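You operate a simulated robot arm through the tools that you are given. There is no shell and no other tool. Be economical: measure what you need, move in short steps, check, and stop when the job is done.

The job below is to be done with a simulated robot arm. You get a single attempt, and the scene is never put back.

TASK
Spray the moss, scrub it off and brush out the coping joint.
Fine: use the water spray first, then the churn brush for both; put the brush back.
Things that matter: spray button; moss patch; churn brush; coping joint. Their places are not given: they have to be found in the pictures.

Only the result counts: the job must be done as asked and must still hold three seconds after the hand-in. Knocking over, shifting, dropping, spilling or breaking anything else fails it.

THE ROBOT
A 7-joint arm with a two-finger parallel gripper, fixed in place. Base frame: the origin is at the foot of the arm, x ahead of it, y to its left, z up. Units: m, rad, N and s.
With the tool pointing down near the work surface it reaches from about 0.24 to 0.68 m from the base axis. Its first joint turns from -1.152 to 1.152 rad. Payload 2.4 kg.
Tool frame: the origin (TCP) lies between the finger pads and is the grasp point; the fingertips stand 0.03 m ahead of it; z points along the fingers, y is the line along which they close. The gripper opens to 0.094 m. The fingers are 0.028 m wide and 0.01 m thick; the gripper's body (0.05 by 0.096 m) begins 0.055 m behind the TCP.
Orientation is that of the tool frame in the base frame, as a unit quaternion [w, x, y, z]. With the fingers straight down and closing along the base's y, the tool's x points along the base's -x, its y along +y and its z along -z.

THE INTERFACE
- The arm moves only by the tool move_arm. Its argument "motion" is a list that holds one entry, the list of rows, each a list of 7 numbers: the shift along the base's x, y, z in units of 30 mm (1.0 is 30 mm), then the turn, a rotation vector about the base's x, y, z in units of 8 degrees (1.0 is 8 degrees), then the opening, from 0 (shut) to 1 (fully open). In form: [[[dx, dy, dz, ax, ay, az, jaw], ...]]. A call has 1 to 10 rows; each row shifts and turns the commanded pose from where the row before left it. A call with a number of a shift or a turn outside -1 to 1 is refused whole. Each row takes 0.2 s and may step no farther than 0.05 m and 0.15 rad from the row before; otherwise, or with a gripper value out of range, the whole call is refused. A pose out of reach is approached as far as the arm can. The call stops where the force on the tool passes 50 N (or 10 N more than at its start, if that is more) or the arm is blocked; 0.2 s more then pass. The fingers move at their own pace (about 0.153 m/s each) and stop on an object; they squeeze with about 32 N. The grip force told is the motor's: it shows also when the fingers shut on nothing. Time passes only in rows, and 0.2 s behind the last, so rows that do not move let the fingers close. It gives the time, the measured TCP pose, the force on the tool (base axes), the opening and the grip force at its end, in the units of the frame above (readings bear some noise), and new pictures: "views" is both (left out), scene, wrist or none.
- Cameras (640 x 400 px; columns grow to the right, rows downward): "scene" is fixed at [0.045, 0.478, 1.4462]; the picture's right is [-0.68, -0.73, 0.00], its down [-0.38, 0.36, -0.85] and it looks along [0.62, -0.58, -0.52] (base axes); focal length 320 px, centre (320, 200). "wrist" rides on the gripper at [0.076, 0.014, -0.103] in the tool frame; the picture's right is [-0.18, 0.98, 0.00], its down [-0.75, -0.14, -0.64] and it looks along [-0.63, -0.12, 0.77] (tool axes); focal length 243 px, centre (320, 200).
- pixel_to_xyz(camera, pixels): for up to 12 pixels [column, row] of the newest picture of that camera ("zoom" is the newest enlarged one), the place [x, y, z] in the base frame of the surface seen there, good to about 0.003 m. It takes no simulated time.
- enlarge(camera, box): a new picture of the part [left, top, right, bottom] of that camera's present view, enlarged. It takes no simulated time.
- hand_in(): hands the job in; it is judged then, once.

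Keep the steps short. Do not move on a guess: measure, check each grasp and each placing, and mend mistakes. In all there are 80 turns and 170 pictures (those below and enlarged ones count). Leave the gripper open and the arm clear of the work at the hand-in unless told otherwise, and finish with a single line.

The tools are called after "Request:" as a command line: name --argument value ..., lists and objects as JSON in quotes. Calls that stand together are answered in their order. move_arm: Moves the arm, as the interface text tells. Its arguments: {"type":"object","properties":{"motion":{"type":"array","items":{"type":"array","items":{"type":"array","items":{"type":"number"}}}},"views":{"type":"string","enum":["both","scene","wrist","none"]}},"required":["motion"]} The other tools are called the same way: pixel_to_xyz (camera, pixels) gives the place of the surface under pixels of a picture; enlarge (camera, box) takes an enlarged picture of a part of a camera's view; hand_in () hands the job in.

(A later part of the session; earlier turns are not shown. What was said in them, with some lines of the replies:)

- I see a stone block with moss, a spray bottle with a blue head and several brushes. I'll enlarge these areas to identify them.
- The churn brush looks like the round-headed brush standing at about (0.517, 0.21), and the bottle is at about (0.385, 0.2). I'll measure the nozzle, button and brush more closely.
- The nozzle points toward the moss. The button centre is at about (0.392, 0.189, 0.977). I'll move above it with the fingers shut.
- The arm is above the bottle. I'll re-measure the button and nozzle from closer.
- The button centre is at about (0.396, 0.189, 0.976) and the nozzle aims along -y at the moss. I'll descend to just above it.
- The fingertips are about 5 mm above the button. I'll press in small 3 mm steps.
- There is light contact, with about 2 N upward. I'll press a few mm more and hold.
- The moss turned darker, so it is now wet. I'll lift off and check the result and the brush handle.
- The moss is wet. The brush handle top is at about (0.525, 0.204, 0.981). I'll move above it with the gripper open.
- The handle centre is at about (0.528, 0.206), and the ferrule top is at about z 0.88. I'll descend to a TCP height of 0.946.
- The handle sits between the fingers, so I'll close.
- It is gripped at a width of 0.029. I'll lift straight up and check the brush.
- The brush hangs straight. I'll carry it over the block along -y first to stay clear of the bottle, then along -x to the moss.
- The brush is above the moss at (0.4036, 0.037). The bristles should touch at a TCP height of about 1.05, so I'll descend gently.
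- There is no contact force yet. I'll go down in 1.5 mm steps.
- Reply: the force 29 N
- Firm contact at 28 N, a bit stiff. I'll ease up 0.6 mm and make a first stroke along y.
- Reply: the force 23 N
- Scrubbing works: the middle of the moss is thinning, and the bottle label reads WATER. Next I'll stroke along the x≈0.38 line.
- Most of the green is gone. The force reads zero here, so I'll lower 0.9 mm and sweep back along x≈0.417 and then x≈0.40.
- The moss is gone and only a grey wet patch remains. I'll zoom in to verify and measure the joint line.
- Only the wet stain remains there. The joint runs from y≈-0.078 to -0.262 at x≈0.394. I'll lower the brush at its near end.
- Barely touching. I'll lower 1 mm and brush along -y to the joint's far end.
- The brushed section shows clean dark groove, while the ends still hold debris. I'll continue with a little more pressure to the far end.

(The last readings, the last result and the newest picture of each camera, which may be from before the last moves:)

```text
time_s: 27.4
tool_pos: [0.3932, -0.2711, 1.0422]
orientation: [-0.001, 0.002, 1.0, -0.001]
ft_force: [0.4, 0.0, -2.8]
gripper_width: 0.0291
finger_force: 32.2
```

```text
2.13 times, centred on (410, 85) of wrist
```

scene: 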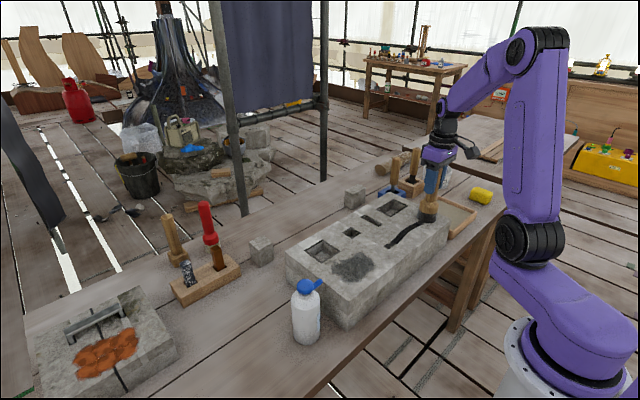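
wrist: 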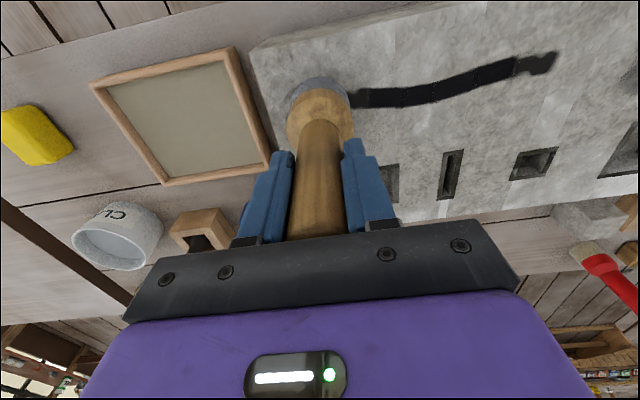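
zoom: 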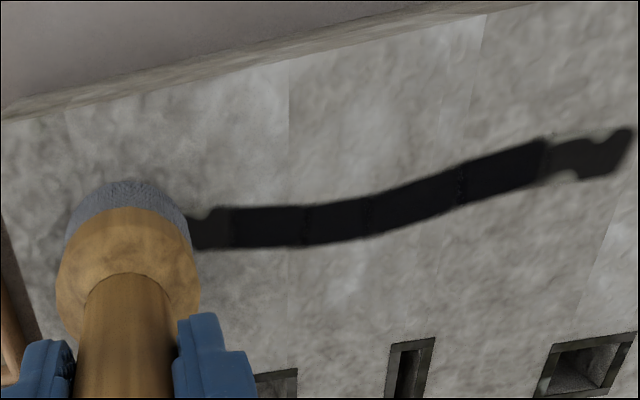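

The four middle segments are clean, and both end segments still have debris. I'll measure those and brush them again.

Request:
pixel_to_xyz --camera "zoom" --pixels '[[630, 140], [590, 155], [550, 160], [230, 225], [210, 230], [270, 228], [340, 222]]'

Request:
move_arm --motion '[[[0, 0.3, -0.04, 0, 0, 0, 0], [0, 0.4, 0, 0, 0, 0, 0], [0, 0, 0, 0, 0, 0, 0]]]' --views "none"

```text
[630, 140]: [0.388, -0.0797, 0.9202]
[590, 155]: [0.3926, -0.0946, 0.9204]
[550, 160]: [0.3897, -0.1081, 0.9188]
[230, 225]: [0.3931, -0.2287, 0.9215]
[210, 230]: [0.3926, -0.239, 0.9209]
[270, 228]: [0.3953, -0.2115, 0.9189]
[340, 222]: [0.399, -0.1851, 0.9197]
```

```text
time_s: 28.2
tool_pos: [0.3962, -0.2488, 1.0425]
orientation: [0.0, -0.001, 1.0, 0.0]
ft_force: [-1.0, -0.9, -2.7]
gripper_width: 0.0293
finger_force: 32.0
```

Still no contact here. I'll lower in 1 mm steps at y≈-0.25.

Request:
move_arm --motion '[[[0, 0, -0.04, 0, 0, 0, 0], [0, 0, 0, 0, 0, 0, 0]]]' --views "none"

Request:
move_arm --motion '[[[0, 0, -0.03, 0, 0, 0, 0], [0, 0, 0, 0, 0, 0, 0]]]' --views "none"

```text
time_s: 28.8
tool_pos: [0.3945, -0.2482, 1.0412]
orientation: [0.0, 0.0, 1.0, 0.0]
ft_force: [-0.1, 0.1, -2.1]
gripper_width: 0.0295
finger_force: 32.1
```

```text
time_s: 29.4
tool_pos: [0.3949, -0.2479, 1.0405]
orientation: [0.0, 0.0, 1.0, 0.0]
ft_force: [-7.8, 4.7, 20.7]
gripper_width: 0.0292
finger_force: 32.4
```

Contact at 20 N; the brush slid a few mm up in the grip. I'll stroke over the far end segment.

Request:
move_arm --motion '[[[0, -0.5, 0, 0, 0, 0, 0], [0, -0.3, 0, 0, 0, 0, 0], [0, 0.6, 0, 0, 0, 0, 0], [0, 0.6, 0, 0, 0, 0, 0], [0, 0.6, 0, 0, 0, 0, 0], [0, 0, 0, 0, 0, 0, 0]]]'

Request:
enlarge --camera "wrist" --box '[160, 20, 520, 180]'

```text
time_s: 30.8
tool_pos: [0.3935, -0.2201, 1.0406]
orientation: [0.001, 0.0, 1.0, 0.0]
ft_force: [1.3, -8.7, 17.5]
gripper_width: 0.0294
finger_force: 32.1
```

scene: 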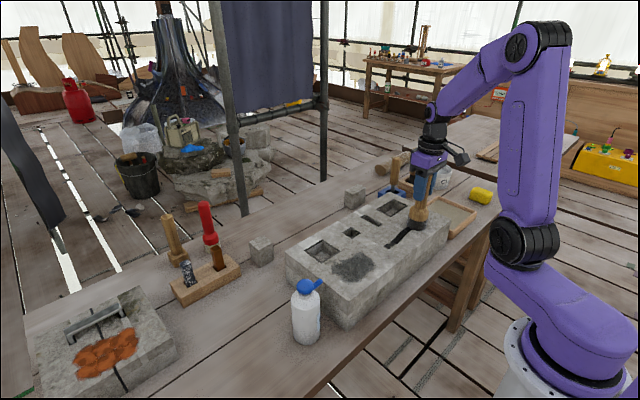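
wrist: 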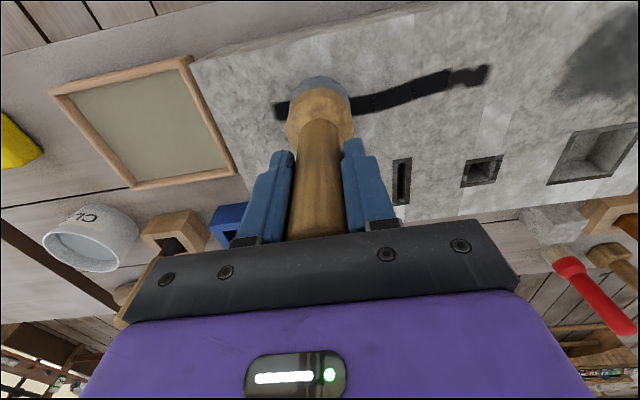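

```text
1.78 times, centred on (340, 100) of wrist
```

zoom: 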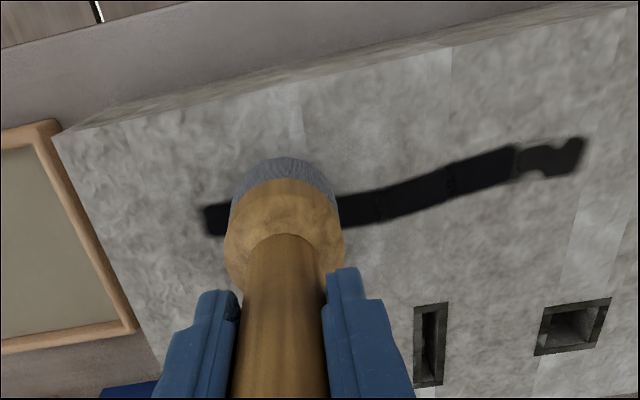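

The far end is clean. I'll sweep back to the near end segment at y -0.06.

Request:
move_arm --motion '[[[0, 0.8, 0, 0, 0, 0, 0], [0, 0.8, 0, 0, 0, 0, 0], [0, 0.8, 0, 0, 0, 0, 0], [0, 0.8, 0, 0, 0, 0, 0], [0, 0.8, 0, 0, 0, 0, 0], [0, 0.8, 0, 0, 0, 0, 0], [0, 0.6, 0, 0, 0, 0, 0], [0, 0, 0, 0, 0, 0, 0]]]'

Request:
enlarge --camera "wrist" --box '[100, 20, 460, 180]'

```text
time_s: 32.6
tool_pos: [0.3937, -0.0577, 1.0442]
orientation: [-0.001, 0.0, 1.0, 0.0]
ft_force: [0.0, -0.1, -2.6]
gripper_width: 0.0294
finger_force: 32.3
```

scene: 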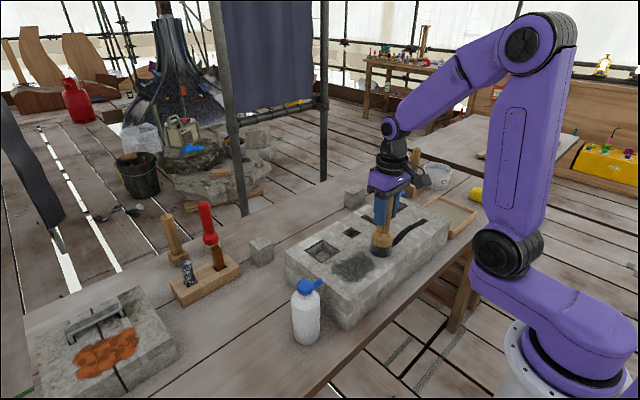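
wrist: 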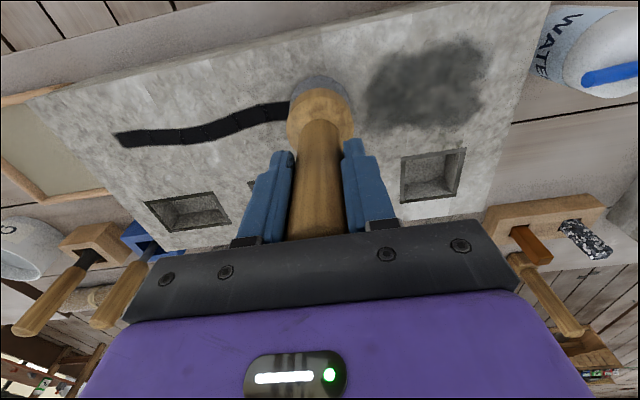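

```text
1.78 times, centred on (280, 100) of wrist
```

zoom: 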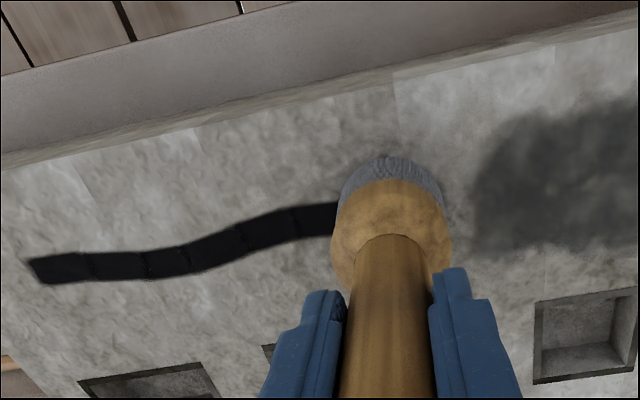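

The joint looks clean. I'll lift and inspect the whole block.

Request:
move_arm --motion '[[[0, 0, 1, 0, 0, 0, 0], [0, 0, 1, 0, 0, 0, 0], [0.8, 0, 0.6, 0, 0, 0, 0], [1, 0, 0, 0, 0, 0, 0], [0, 0, 0, 0, 0, 0, 0]]]'

Request:
enlarge --camera "scene" --box '[280, 190, 460, 330]'

Request:
enlarge --camera "scene" --box '[310, 240, 390, 300]'

```text
time_s: 33.8
tool_pos: [0.4482, -0.0597, 1.1188]
orientation: [0.0, 0.0, 1.0, 0.0]
ft_force: [-0.7, 0.1, -2.0]
gripper_width: 0.0291
finger_force: 32.0
```

scene: 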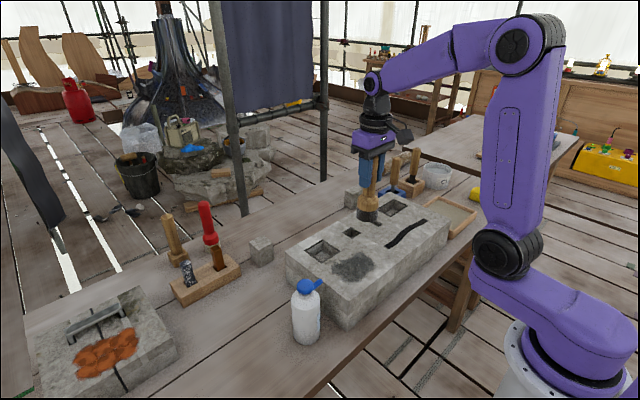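
wrist: 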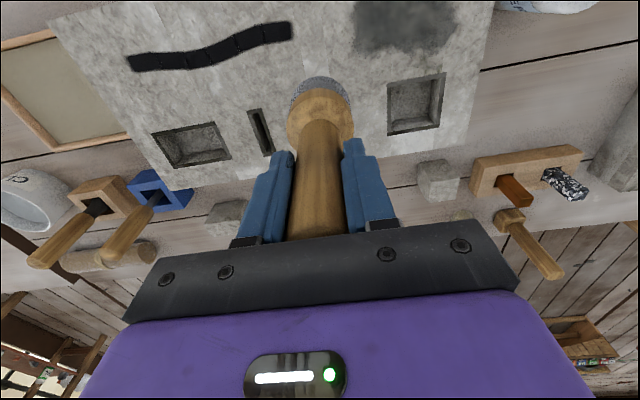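

```text
2.86 times, centred on (370, 260) of scene
```

zoom: 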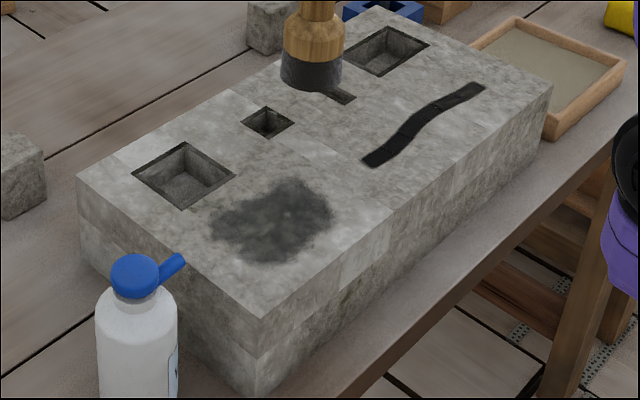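

```text
6.67 times, centred on (350, 270) of scene
```

zoom: 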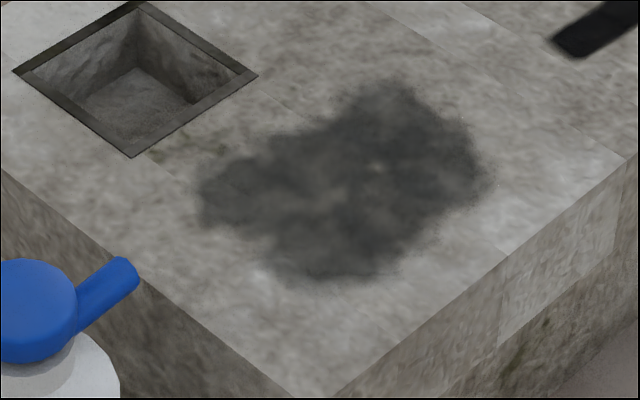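

No green is left, only a wet-looking stain. To be sure, I'll make one more scrub pass and see whether anything changes.

Request:
move_arm --motion '[[[-0.6, 0.9, 0, 0, 0, 0, 0], [-0.5, 0.9, 0, 0, 0, 0, 0], [0, 0, -0.8, 0, 0, 0, 0], [0, 0, -0.8, 0, 0, 0, 0], [0, 0, -0.7, 0, 0, 0, 0], [0, 0, -0.1, 0, 0, 0, 0], [0, 0, 0, 0, 0, 0, 0]]]' --views "none"

Request:
move_arm --motion '[[[0, 0, -0.05, 0, 0, 0, 0], [0, 0, 0, 0, 0, 0, 0]]]' --views "none"

```text
time_s: 35.4
tool_pos: [0.416, -0.0029, 1.0467]
orientation: [0.0, 0.0, 1.0, 0.001]
ft_force: [-0.2, 0.2, -1.1]
gripper_width: 0.0293
finger_force: 32.5
```

```text
time_s: 36.0
tool_pos: [0.4169, -0.0032, 1.0459]
orientation: [0.0, -0.001, 1.0, 0.001]
ft_force: [0.5, 0.4, -2.5]
gripper_width: 0.0291
finger_force: 32.1
```

Request:
move_arm --motion '[[[0, 0, -0.05, 0, 0, 0, 0], [0, 0, -0.03, 0, 0, 0, 0], [0, 0, 0, 0, 0, 0, 0]]]' --views "none"

Request:
move_arm --motion '[[[0, 0, -0.03, 0, 0, 0, 0], [0, 0, 0, 0, 0, 0, 0]]]' --views "none"

```text
time_s: 36.8
tool_pos: [0.4164, -0.0038, 1.0438]
orientation: [-0.001, 0.0, 1.0, 0.0]
ft_force: [-0.1, -0.6, -2.0]
gripper_width: 0.0292
finger_force: 32.1
```

```text
time_s: 37.4
tool_pos: [0.4154, -0.0043, 1.0406]
orientation: [0.0, -0.001, 1.0, 0.0]
ft_force: [0.0, -0.3, -2.3]
gripper_width: 0.0292
finger_force: 31.6
```

Request:
move_arm --motion '[[[0, 0, -0.03, 0, 0, 0, 0], [0, 0, 0, 0, 0, 0, 0]]]' --views "none"

Request:
move_arm --motion '[[[0, 0, -0.03, 0, 0, 0, 0], [0, 0, 0, 0, 0, 0, 0]]]'

```text
time_s: 38.0
tool_pos: [0.4155, -0.0021, 1.0417]
orientation: [0.0, -0.001, 1.0, 0.001]
ft_force: [-1.7, -0.1, 1.7]
gripper_width: 0.0295
finger_force: 32.8
```

```text
time_s: 38.6
tool_pos: [0.4162, -0.0037, 1.0401]
orientation: [0.001, 0.0, 1.0, 0.0]
ft_force: [-6.0, -1.4, 27.3]
gripper_width: 0.0296
finger_force: 31.9
```

scene: 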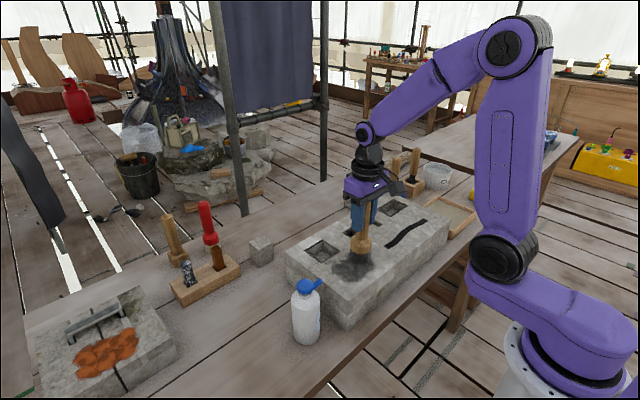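
wrist: 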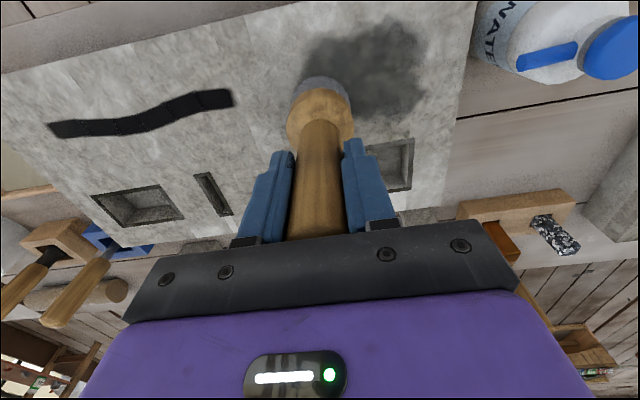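

Contact at 27 N. I'll ease up slightly, sweep +y at x≈0.415, then return at x≈0.385.

Request:
move_arm --motion '[[[0, 0.6, 0.01, 0, 0, 0, 0], [0, 0.7, 0, 0, 0, 0, 0], [0, 0.7, 0, 0, 0, 0, 0], [0, 0.6, 0, 0, 0, 0, 0], [-1, 0, 0, 0, 0, 0, 0], [0, -0.7, 0, 0, 0, 0, 0], [0, -0.7, 0, 0, 0, 0, 0], [0, -0.7, 0, 0, 0, 0, 0], [0, -0.6, 0, 0, 0, 0, 0], [0, 0, 0, 0, 0, 0, 0]]]' --views "none"

Request:
move_arm --motion '[[[0, 0, 1, 0, 0, 0, 0], [0, -0.5, 1, 0, 0, 0, 0], [0.8, -0.5, 0.6, 0, 0, 0, 0], [1, 0, 0, 0, 0, 0, 0], [0, 0, 0, 0, 0, 0, 0]]]'

Request:
enlarge --camera "scene" --box '[310, 240, 390, 300]'

```text
time_s: 40.8
tool_pos: [0.3865, -0.0063, 1.0397]
orientation: [0.0, 0.0, 1.0, 0.0]
ft_force: [-0.1, -0.1, -2.6]
gripper_width: 0.0295
finger_force: 32.1
```

```text
time_s: 42.0
tool_pos: [0.4405, -0.0374, 1.1172]
orientation: [0.0, 0.0, 1.0, 0.0]
ft_force: [1.4, -0.9, -2.3]
gripper_width: 0.0295
finger_force: 33.0
```

scene: 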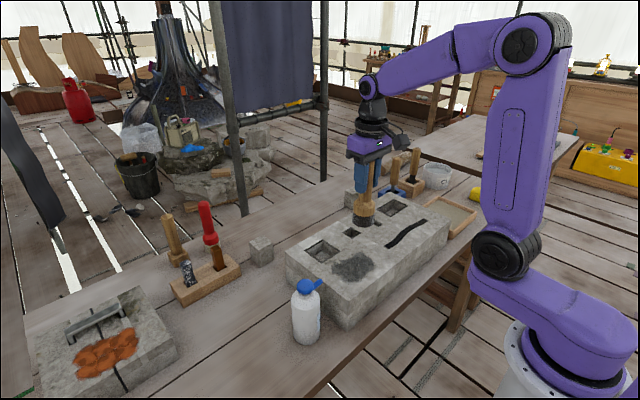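
wrist: 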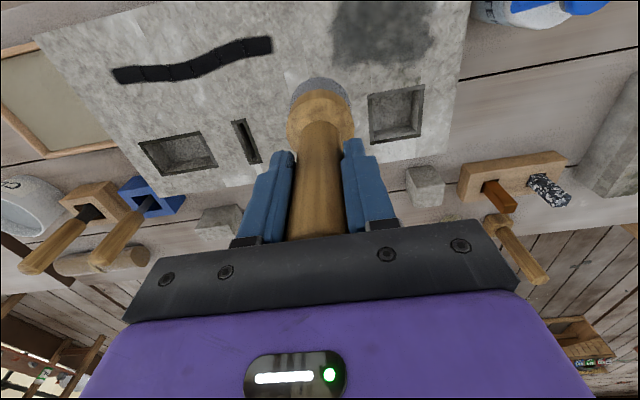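

```text
6.67 times, centred on (350, 270) of scene
```

zoom: 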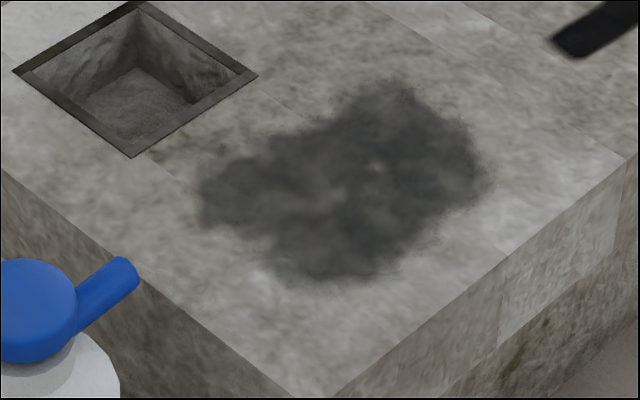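

The stain is unchanged, so it is just wet stone. I'll carry the brush back over its spot at (0.528, 0.205).

Request:
move_arm --motion '[[[0.97, 0.8, 0, 0, 0, 0, 0], [0.97, 0.8, 0, 0, 0, 0, 0], [0.97, 0.8, 0, 0, 0, 0, 0], [0, 0.945, 0, 0, 0, 0, 0], [0, 0.945, 0, 0, 0, 0, 0], [0, 0.945, 0, 0, 0, 0, 0], [0, 0.945, 0, 0, 0, 0, 0], [0, 0.945, 0, 0, 0, 0, 0], [0, 0.945, 0, 0, 0, 0, 0], [0, 0, 0, 0, 0, 0, 0]]]'

Request:
enlarge --camera "scene" --box '[200, 160, 320, 290]'

```text
time_s: 44.2
tool_pos: [0.5252, 0.2069, 1.1193]
orientation: [-0.001, 0.0, 1.0, 0.001]
ft_force: [-0.2, 0.3, -1.8]
gripper_width: 0.0294
finger_force: 31.9
```

scene: 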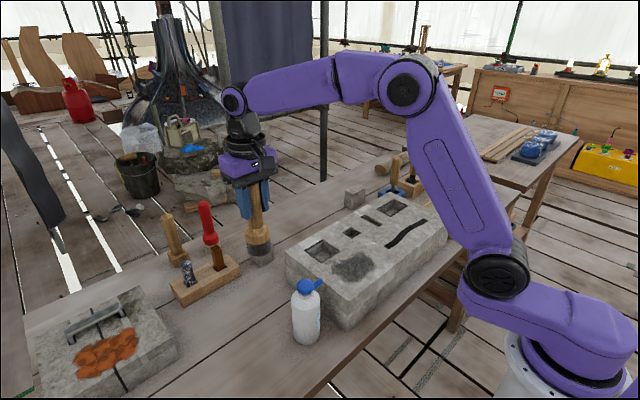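
wrist: 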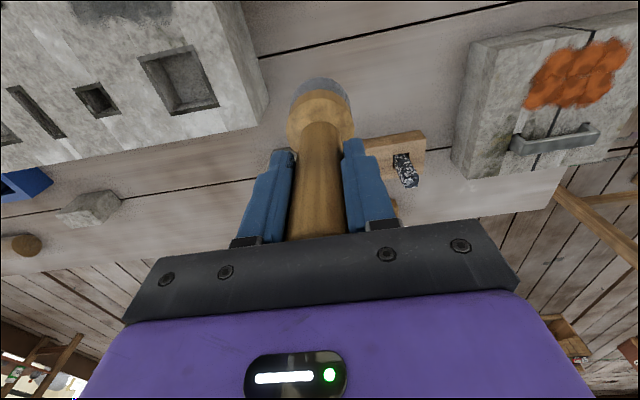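

```text
3.08 times, centred on (260, 225) of scene
```

zoom: 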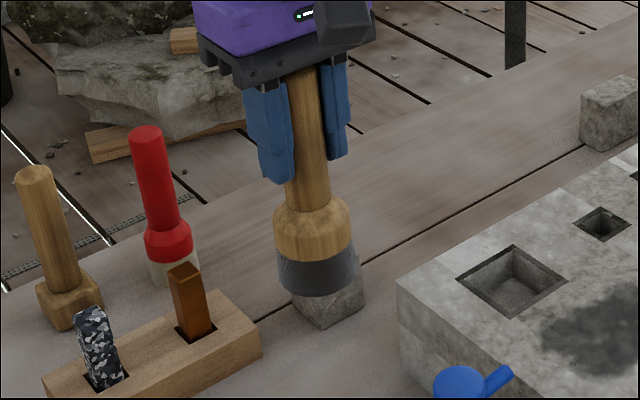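

The brush is upright. I'll lower it to just above the table.

Request:
move_arm --motion '[[[0.05, -0.03, -0.95, 0, 0, 0, 0], [0, 0, -0.95, 0, 0, 0, 0], [0, 0, -0.95, 0, 0, 0, 0], [0, 0, -0.95, 0, 0, 0, 0], [0, 0, -0.95, 0, 0, 0, 0], [0, 0, -0.8, 0, 0, 0, 0], [0, 0, -0.1, 0, 0, 0, 0], [0, 0, 0, 0, 0, 0, 0]]]'

```text
time_s: 46.0
tool_pos: [0.5281, 0.2029, 0.9465]
orientation: [0.0, 0.0, 1.0, 0.001]
ft_force: [-0.1, -0.1, -2.6]
gripper_width: 0.0294
finger_force: 32.3
```

scene: 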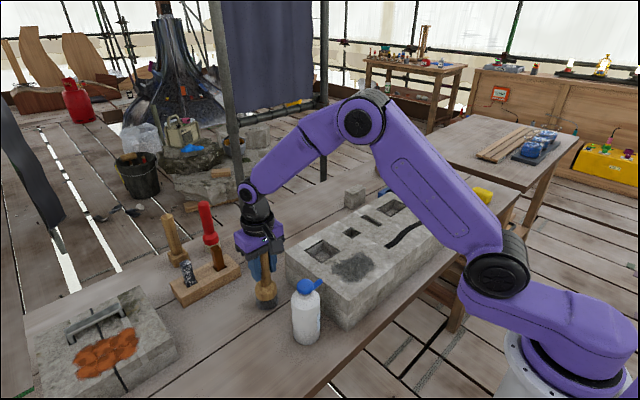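
wrist: 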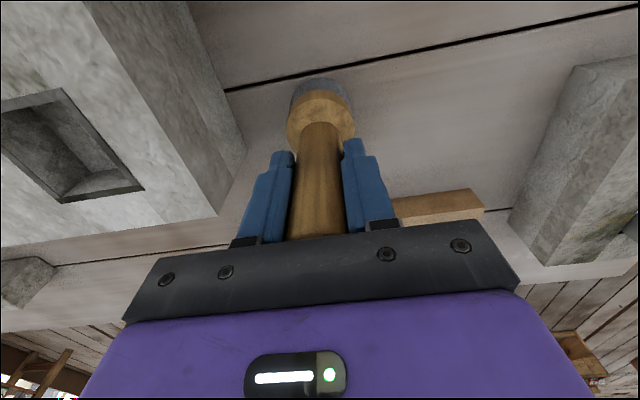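

No contact yet. I'll go down in small steps until it touches.

Request:
move_arm --motion '[[[0, 0, -0.08, 0, 0, 0, 0], [0, 0, 0, 0, 0, 0, 0]]]' --views "none"

Request:
move_arm --motion '[[[0, 0, -0.04, 0, 0, 0, 0], [0, 0, 0, 0, 0, 0, 0]]]' --views "none"

Request:
move_arm --motion '[[[0, 0, -0.04, 0, 0, 0, 0], [0, 0, 0, 0, 0, 0, 0]]]' --views "none"

```text
time_s: 46.6
tool_pos: [0.5275, 0.2037, 0.9455]
orientation: [0.0, -0.001, 1.0, 0.001]
ft_force: [-0.3, -0.1, -2.5]
gripper_width: 0.0293
finger_force: 32.1
```

```text
time_s: 47.2
tool_pos: [0.5273, 0.2038, 0.9436]
orientation: [0.001, 0.0, 1.0, -0.001]
ft_force: [-0.5, 0.6, -2.5]
gripper_width: 0.0294
finger_force: 32.0
```

```text
time_s: 47.8
tool_pos: [0.5288, 0.205, 0.9436]
orientation: [0.0, 0.0, 1.0, 0.0]
ft_force: [-0.5, -0.1, -2.4]
gripper_width: 0.0295
finger_force: 31.7
```

Request:
move_arm --motion '[[[0, 0, -0.04, 0, 0, 0, 0], [0, 0, 0, 0, 0, 0, 0]]]' --views "none"

Request:
move_arm --motion '[[[0, 0, -0.04, 0, 0, 0, 0], [0, 0, 0, 0, 0, 0, 0]]]' --views "none"

Request:
move_arm --motion '[[[0, 0, -0.03, 0, 0, 0, 0], [0, 0, 0, 0, 0, 0, 0]]]' --views "wrist"

```text
time_s: 48.4
tool_pos: [0.5277, 0.2042, 0.9414]
orientation: [0.001, 0.0, 1.0, 0.001]
ft_force: [0.4, 0.8, -2.2]
gripper_width: 0.0293
finger_force: 32.0
```

```text
time_s: 49.0
tool_pos: [0.529, 0.2046, 0.9402]
orientation: [0.0, 0.0, 1.0, 0.0]
ft_force: [0.3, 0.6, -2.1]
gripper_width: 0.0293
finger_force: 32.2
```

```text
time_s: 49.6
tool_pos: [0.5278, 0.2046, 0.9399]
orientation: [0.0, -0.001, 1.0, 0.0]
ft_force: [-0.1, 0.3, -2.4]
gripper_width: 0.0291
finger_force: 32.0
```

wrist: 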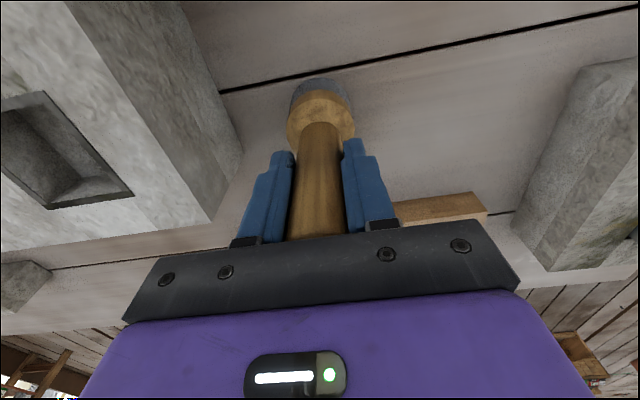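

Request:
move_arm --motion '[[[0, 0, -0.04, 0, 0, 0, 0], [0, 0, 0, 0, 0, 0, 0]]]' --views "none"

Request:
move_arm --motion '[[[0, 0, -0.03, 0, 0, 0, 0], [0, 0, 0, 0, 0, 0, 0]]]' --views "none"

```text
time_s: 50.2
tool_pos: [0.528, 0.205, 0.938]
orientation: [0.0, 0.0, 1.0, 0.0]
ft_force: [0.7, -0.4, -1.3]
gripper_width: 0.0293
finger_force: 31.8
```

```text
time_s: 50.8
tool_pos: [0.5289, 0.2026, 0.9392]
orientation: [0.001, 0.0, 1.0, 0.0]
ft_force: [-6.8, -2.6, 20.4]
gripper_width: 0.0294
finger_force: 32.3
```

Contact with the table. I'll ease up 0.6 mm to relax the load, then open.

Request:
move_arm --motion '[[[0, 0, 0.02, 0, 0, 0, 0], [0, 0, 0, 0, 0, 0, 0.3], [0, 0, 0, 0, 0, 0, 0.45], [0, 0, 0, 0, 0, 0, 0.6], [0, 0, 0, 0, 0, 0, 0.75], [0, 0, 0, 0, 0, 0, 0.75]]]'

```text
time_s: 52.2
tool_pos: [0.5287, 0.2046, 0.9388]
orientation: [0.0, 0.0, 1.0, 0.0]
ft_force: [-0.5, -0.5, 0.2]
gripper_width: 0.0702
finger_force: 0.1
```

scene: 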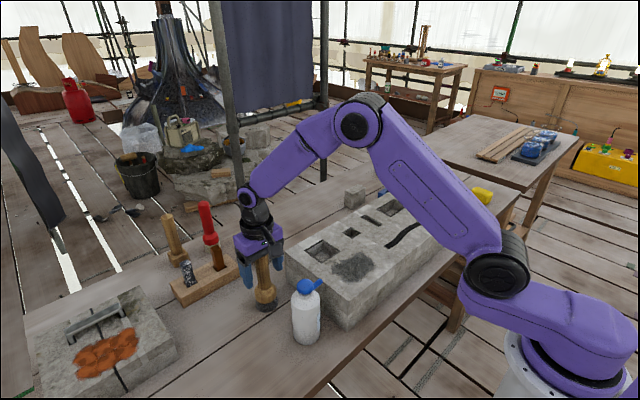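
wrist: 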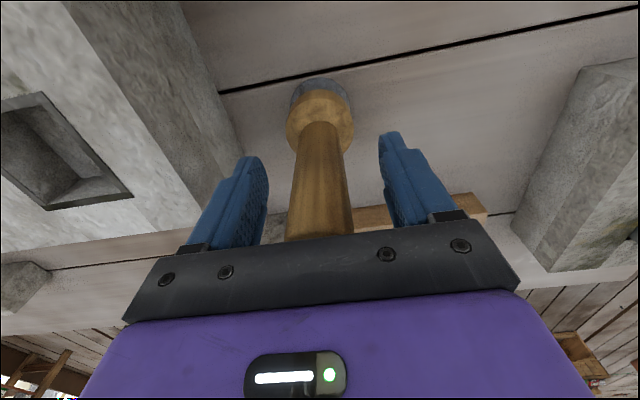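

The brush stands free. I'll raise straight up and back the arm away.

Request:
move_arm --motion '[[[0, 0, 0.5, 0, 0, 0, 0.8], [0, 0, 1, 0, 0, 0, 0.8], [0, 0, 1, 0, 0, 0, 0.8], [0, 0, 1, 0, 0, 0, 0.8], [0, 0, 1, 0, 0, 0, 0.8], [0, 0, 1, 0, 0, 0, 1], [0, 0, 1, 0, 0, 0, 1], [-0.8, -0.8, 0.8, 0, 0, 0, 1], [-0.8, -0.8, 0.8, 0, 0, 0, 1], [0, 0, 0, 0, 0, 0, 1]]]'

Request:
enlarge --camera "scene" --box '[220, 190, 460, 350]'

Request:
pixel_to_xyz --camera "scene" --pixels '[[261, 252], [261, 255], [264, 285], [305, 287]]'

```text
time_s: 54.4
tool_pos: [0.4811, 0.1572, 1.1838]
orientation: [0.0, 0.0, 1.0, 0.0]
ft_force: [0.1, -0.5, -0.3]
gripper_width: 0.0943
finger_force: 0.0
```

scene: 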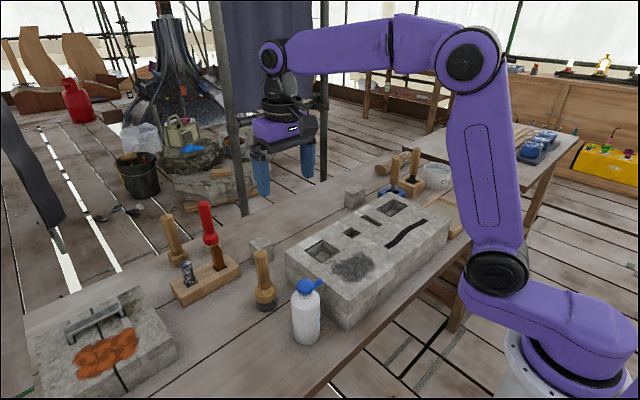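
wrist: 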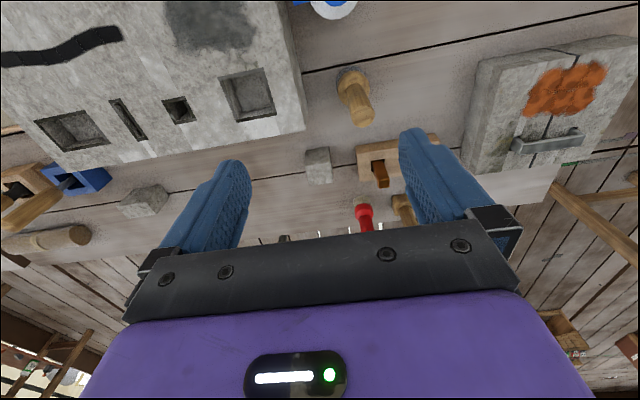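

```text
2.50 times, centred on (340, 270) of scene
```

zoom: 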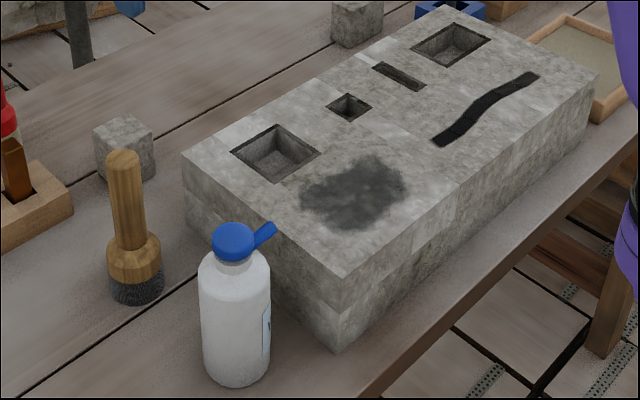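

```text
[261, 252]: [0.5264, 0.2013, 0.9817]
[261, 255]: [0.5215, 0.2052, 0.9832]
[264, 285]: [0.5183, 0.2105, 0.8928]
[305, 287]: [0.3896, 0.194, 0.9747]
```

The brush stands upright in its original place, and the bottle has not moved. The moss is off, the joint is clean, the gripper is open and the arm is clear, so I'll hand in.

Request:
hand_in

```text
The job is handed in.
```

I sprayed the moss with the water spray, scrubbed it off, brushed out the coping joint with the churn brush and stood the brush back upright in its original place; the moss area still shows a dark patch that did not change with more scrubbing, so I took it for wet stone.
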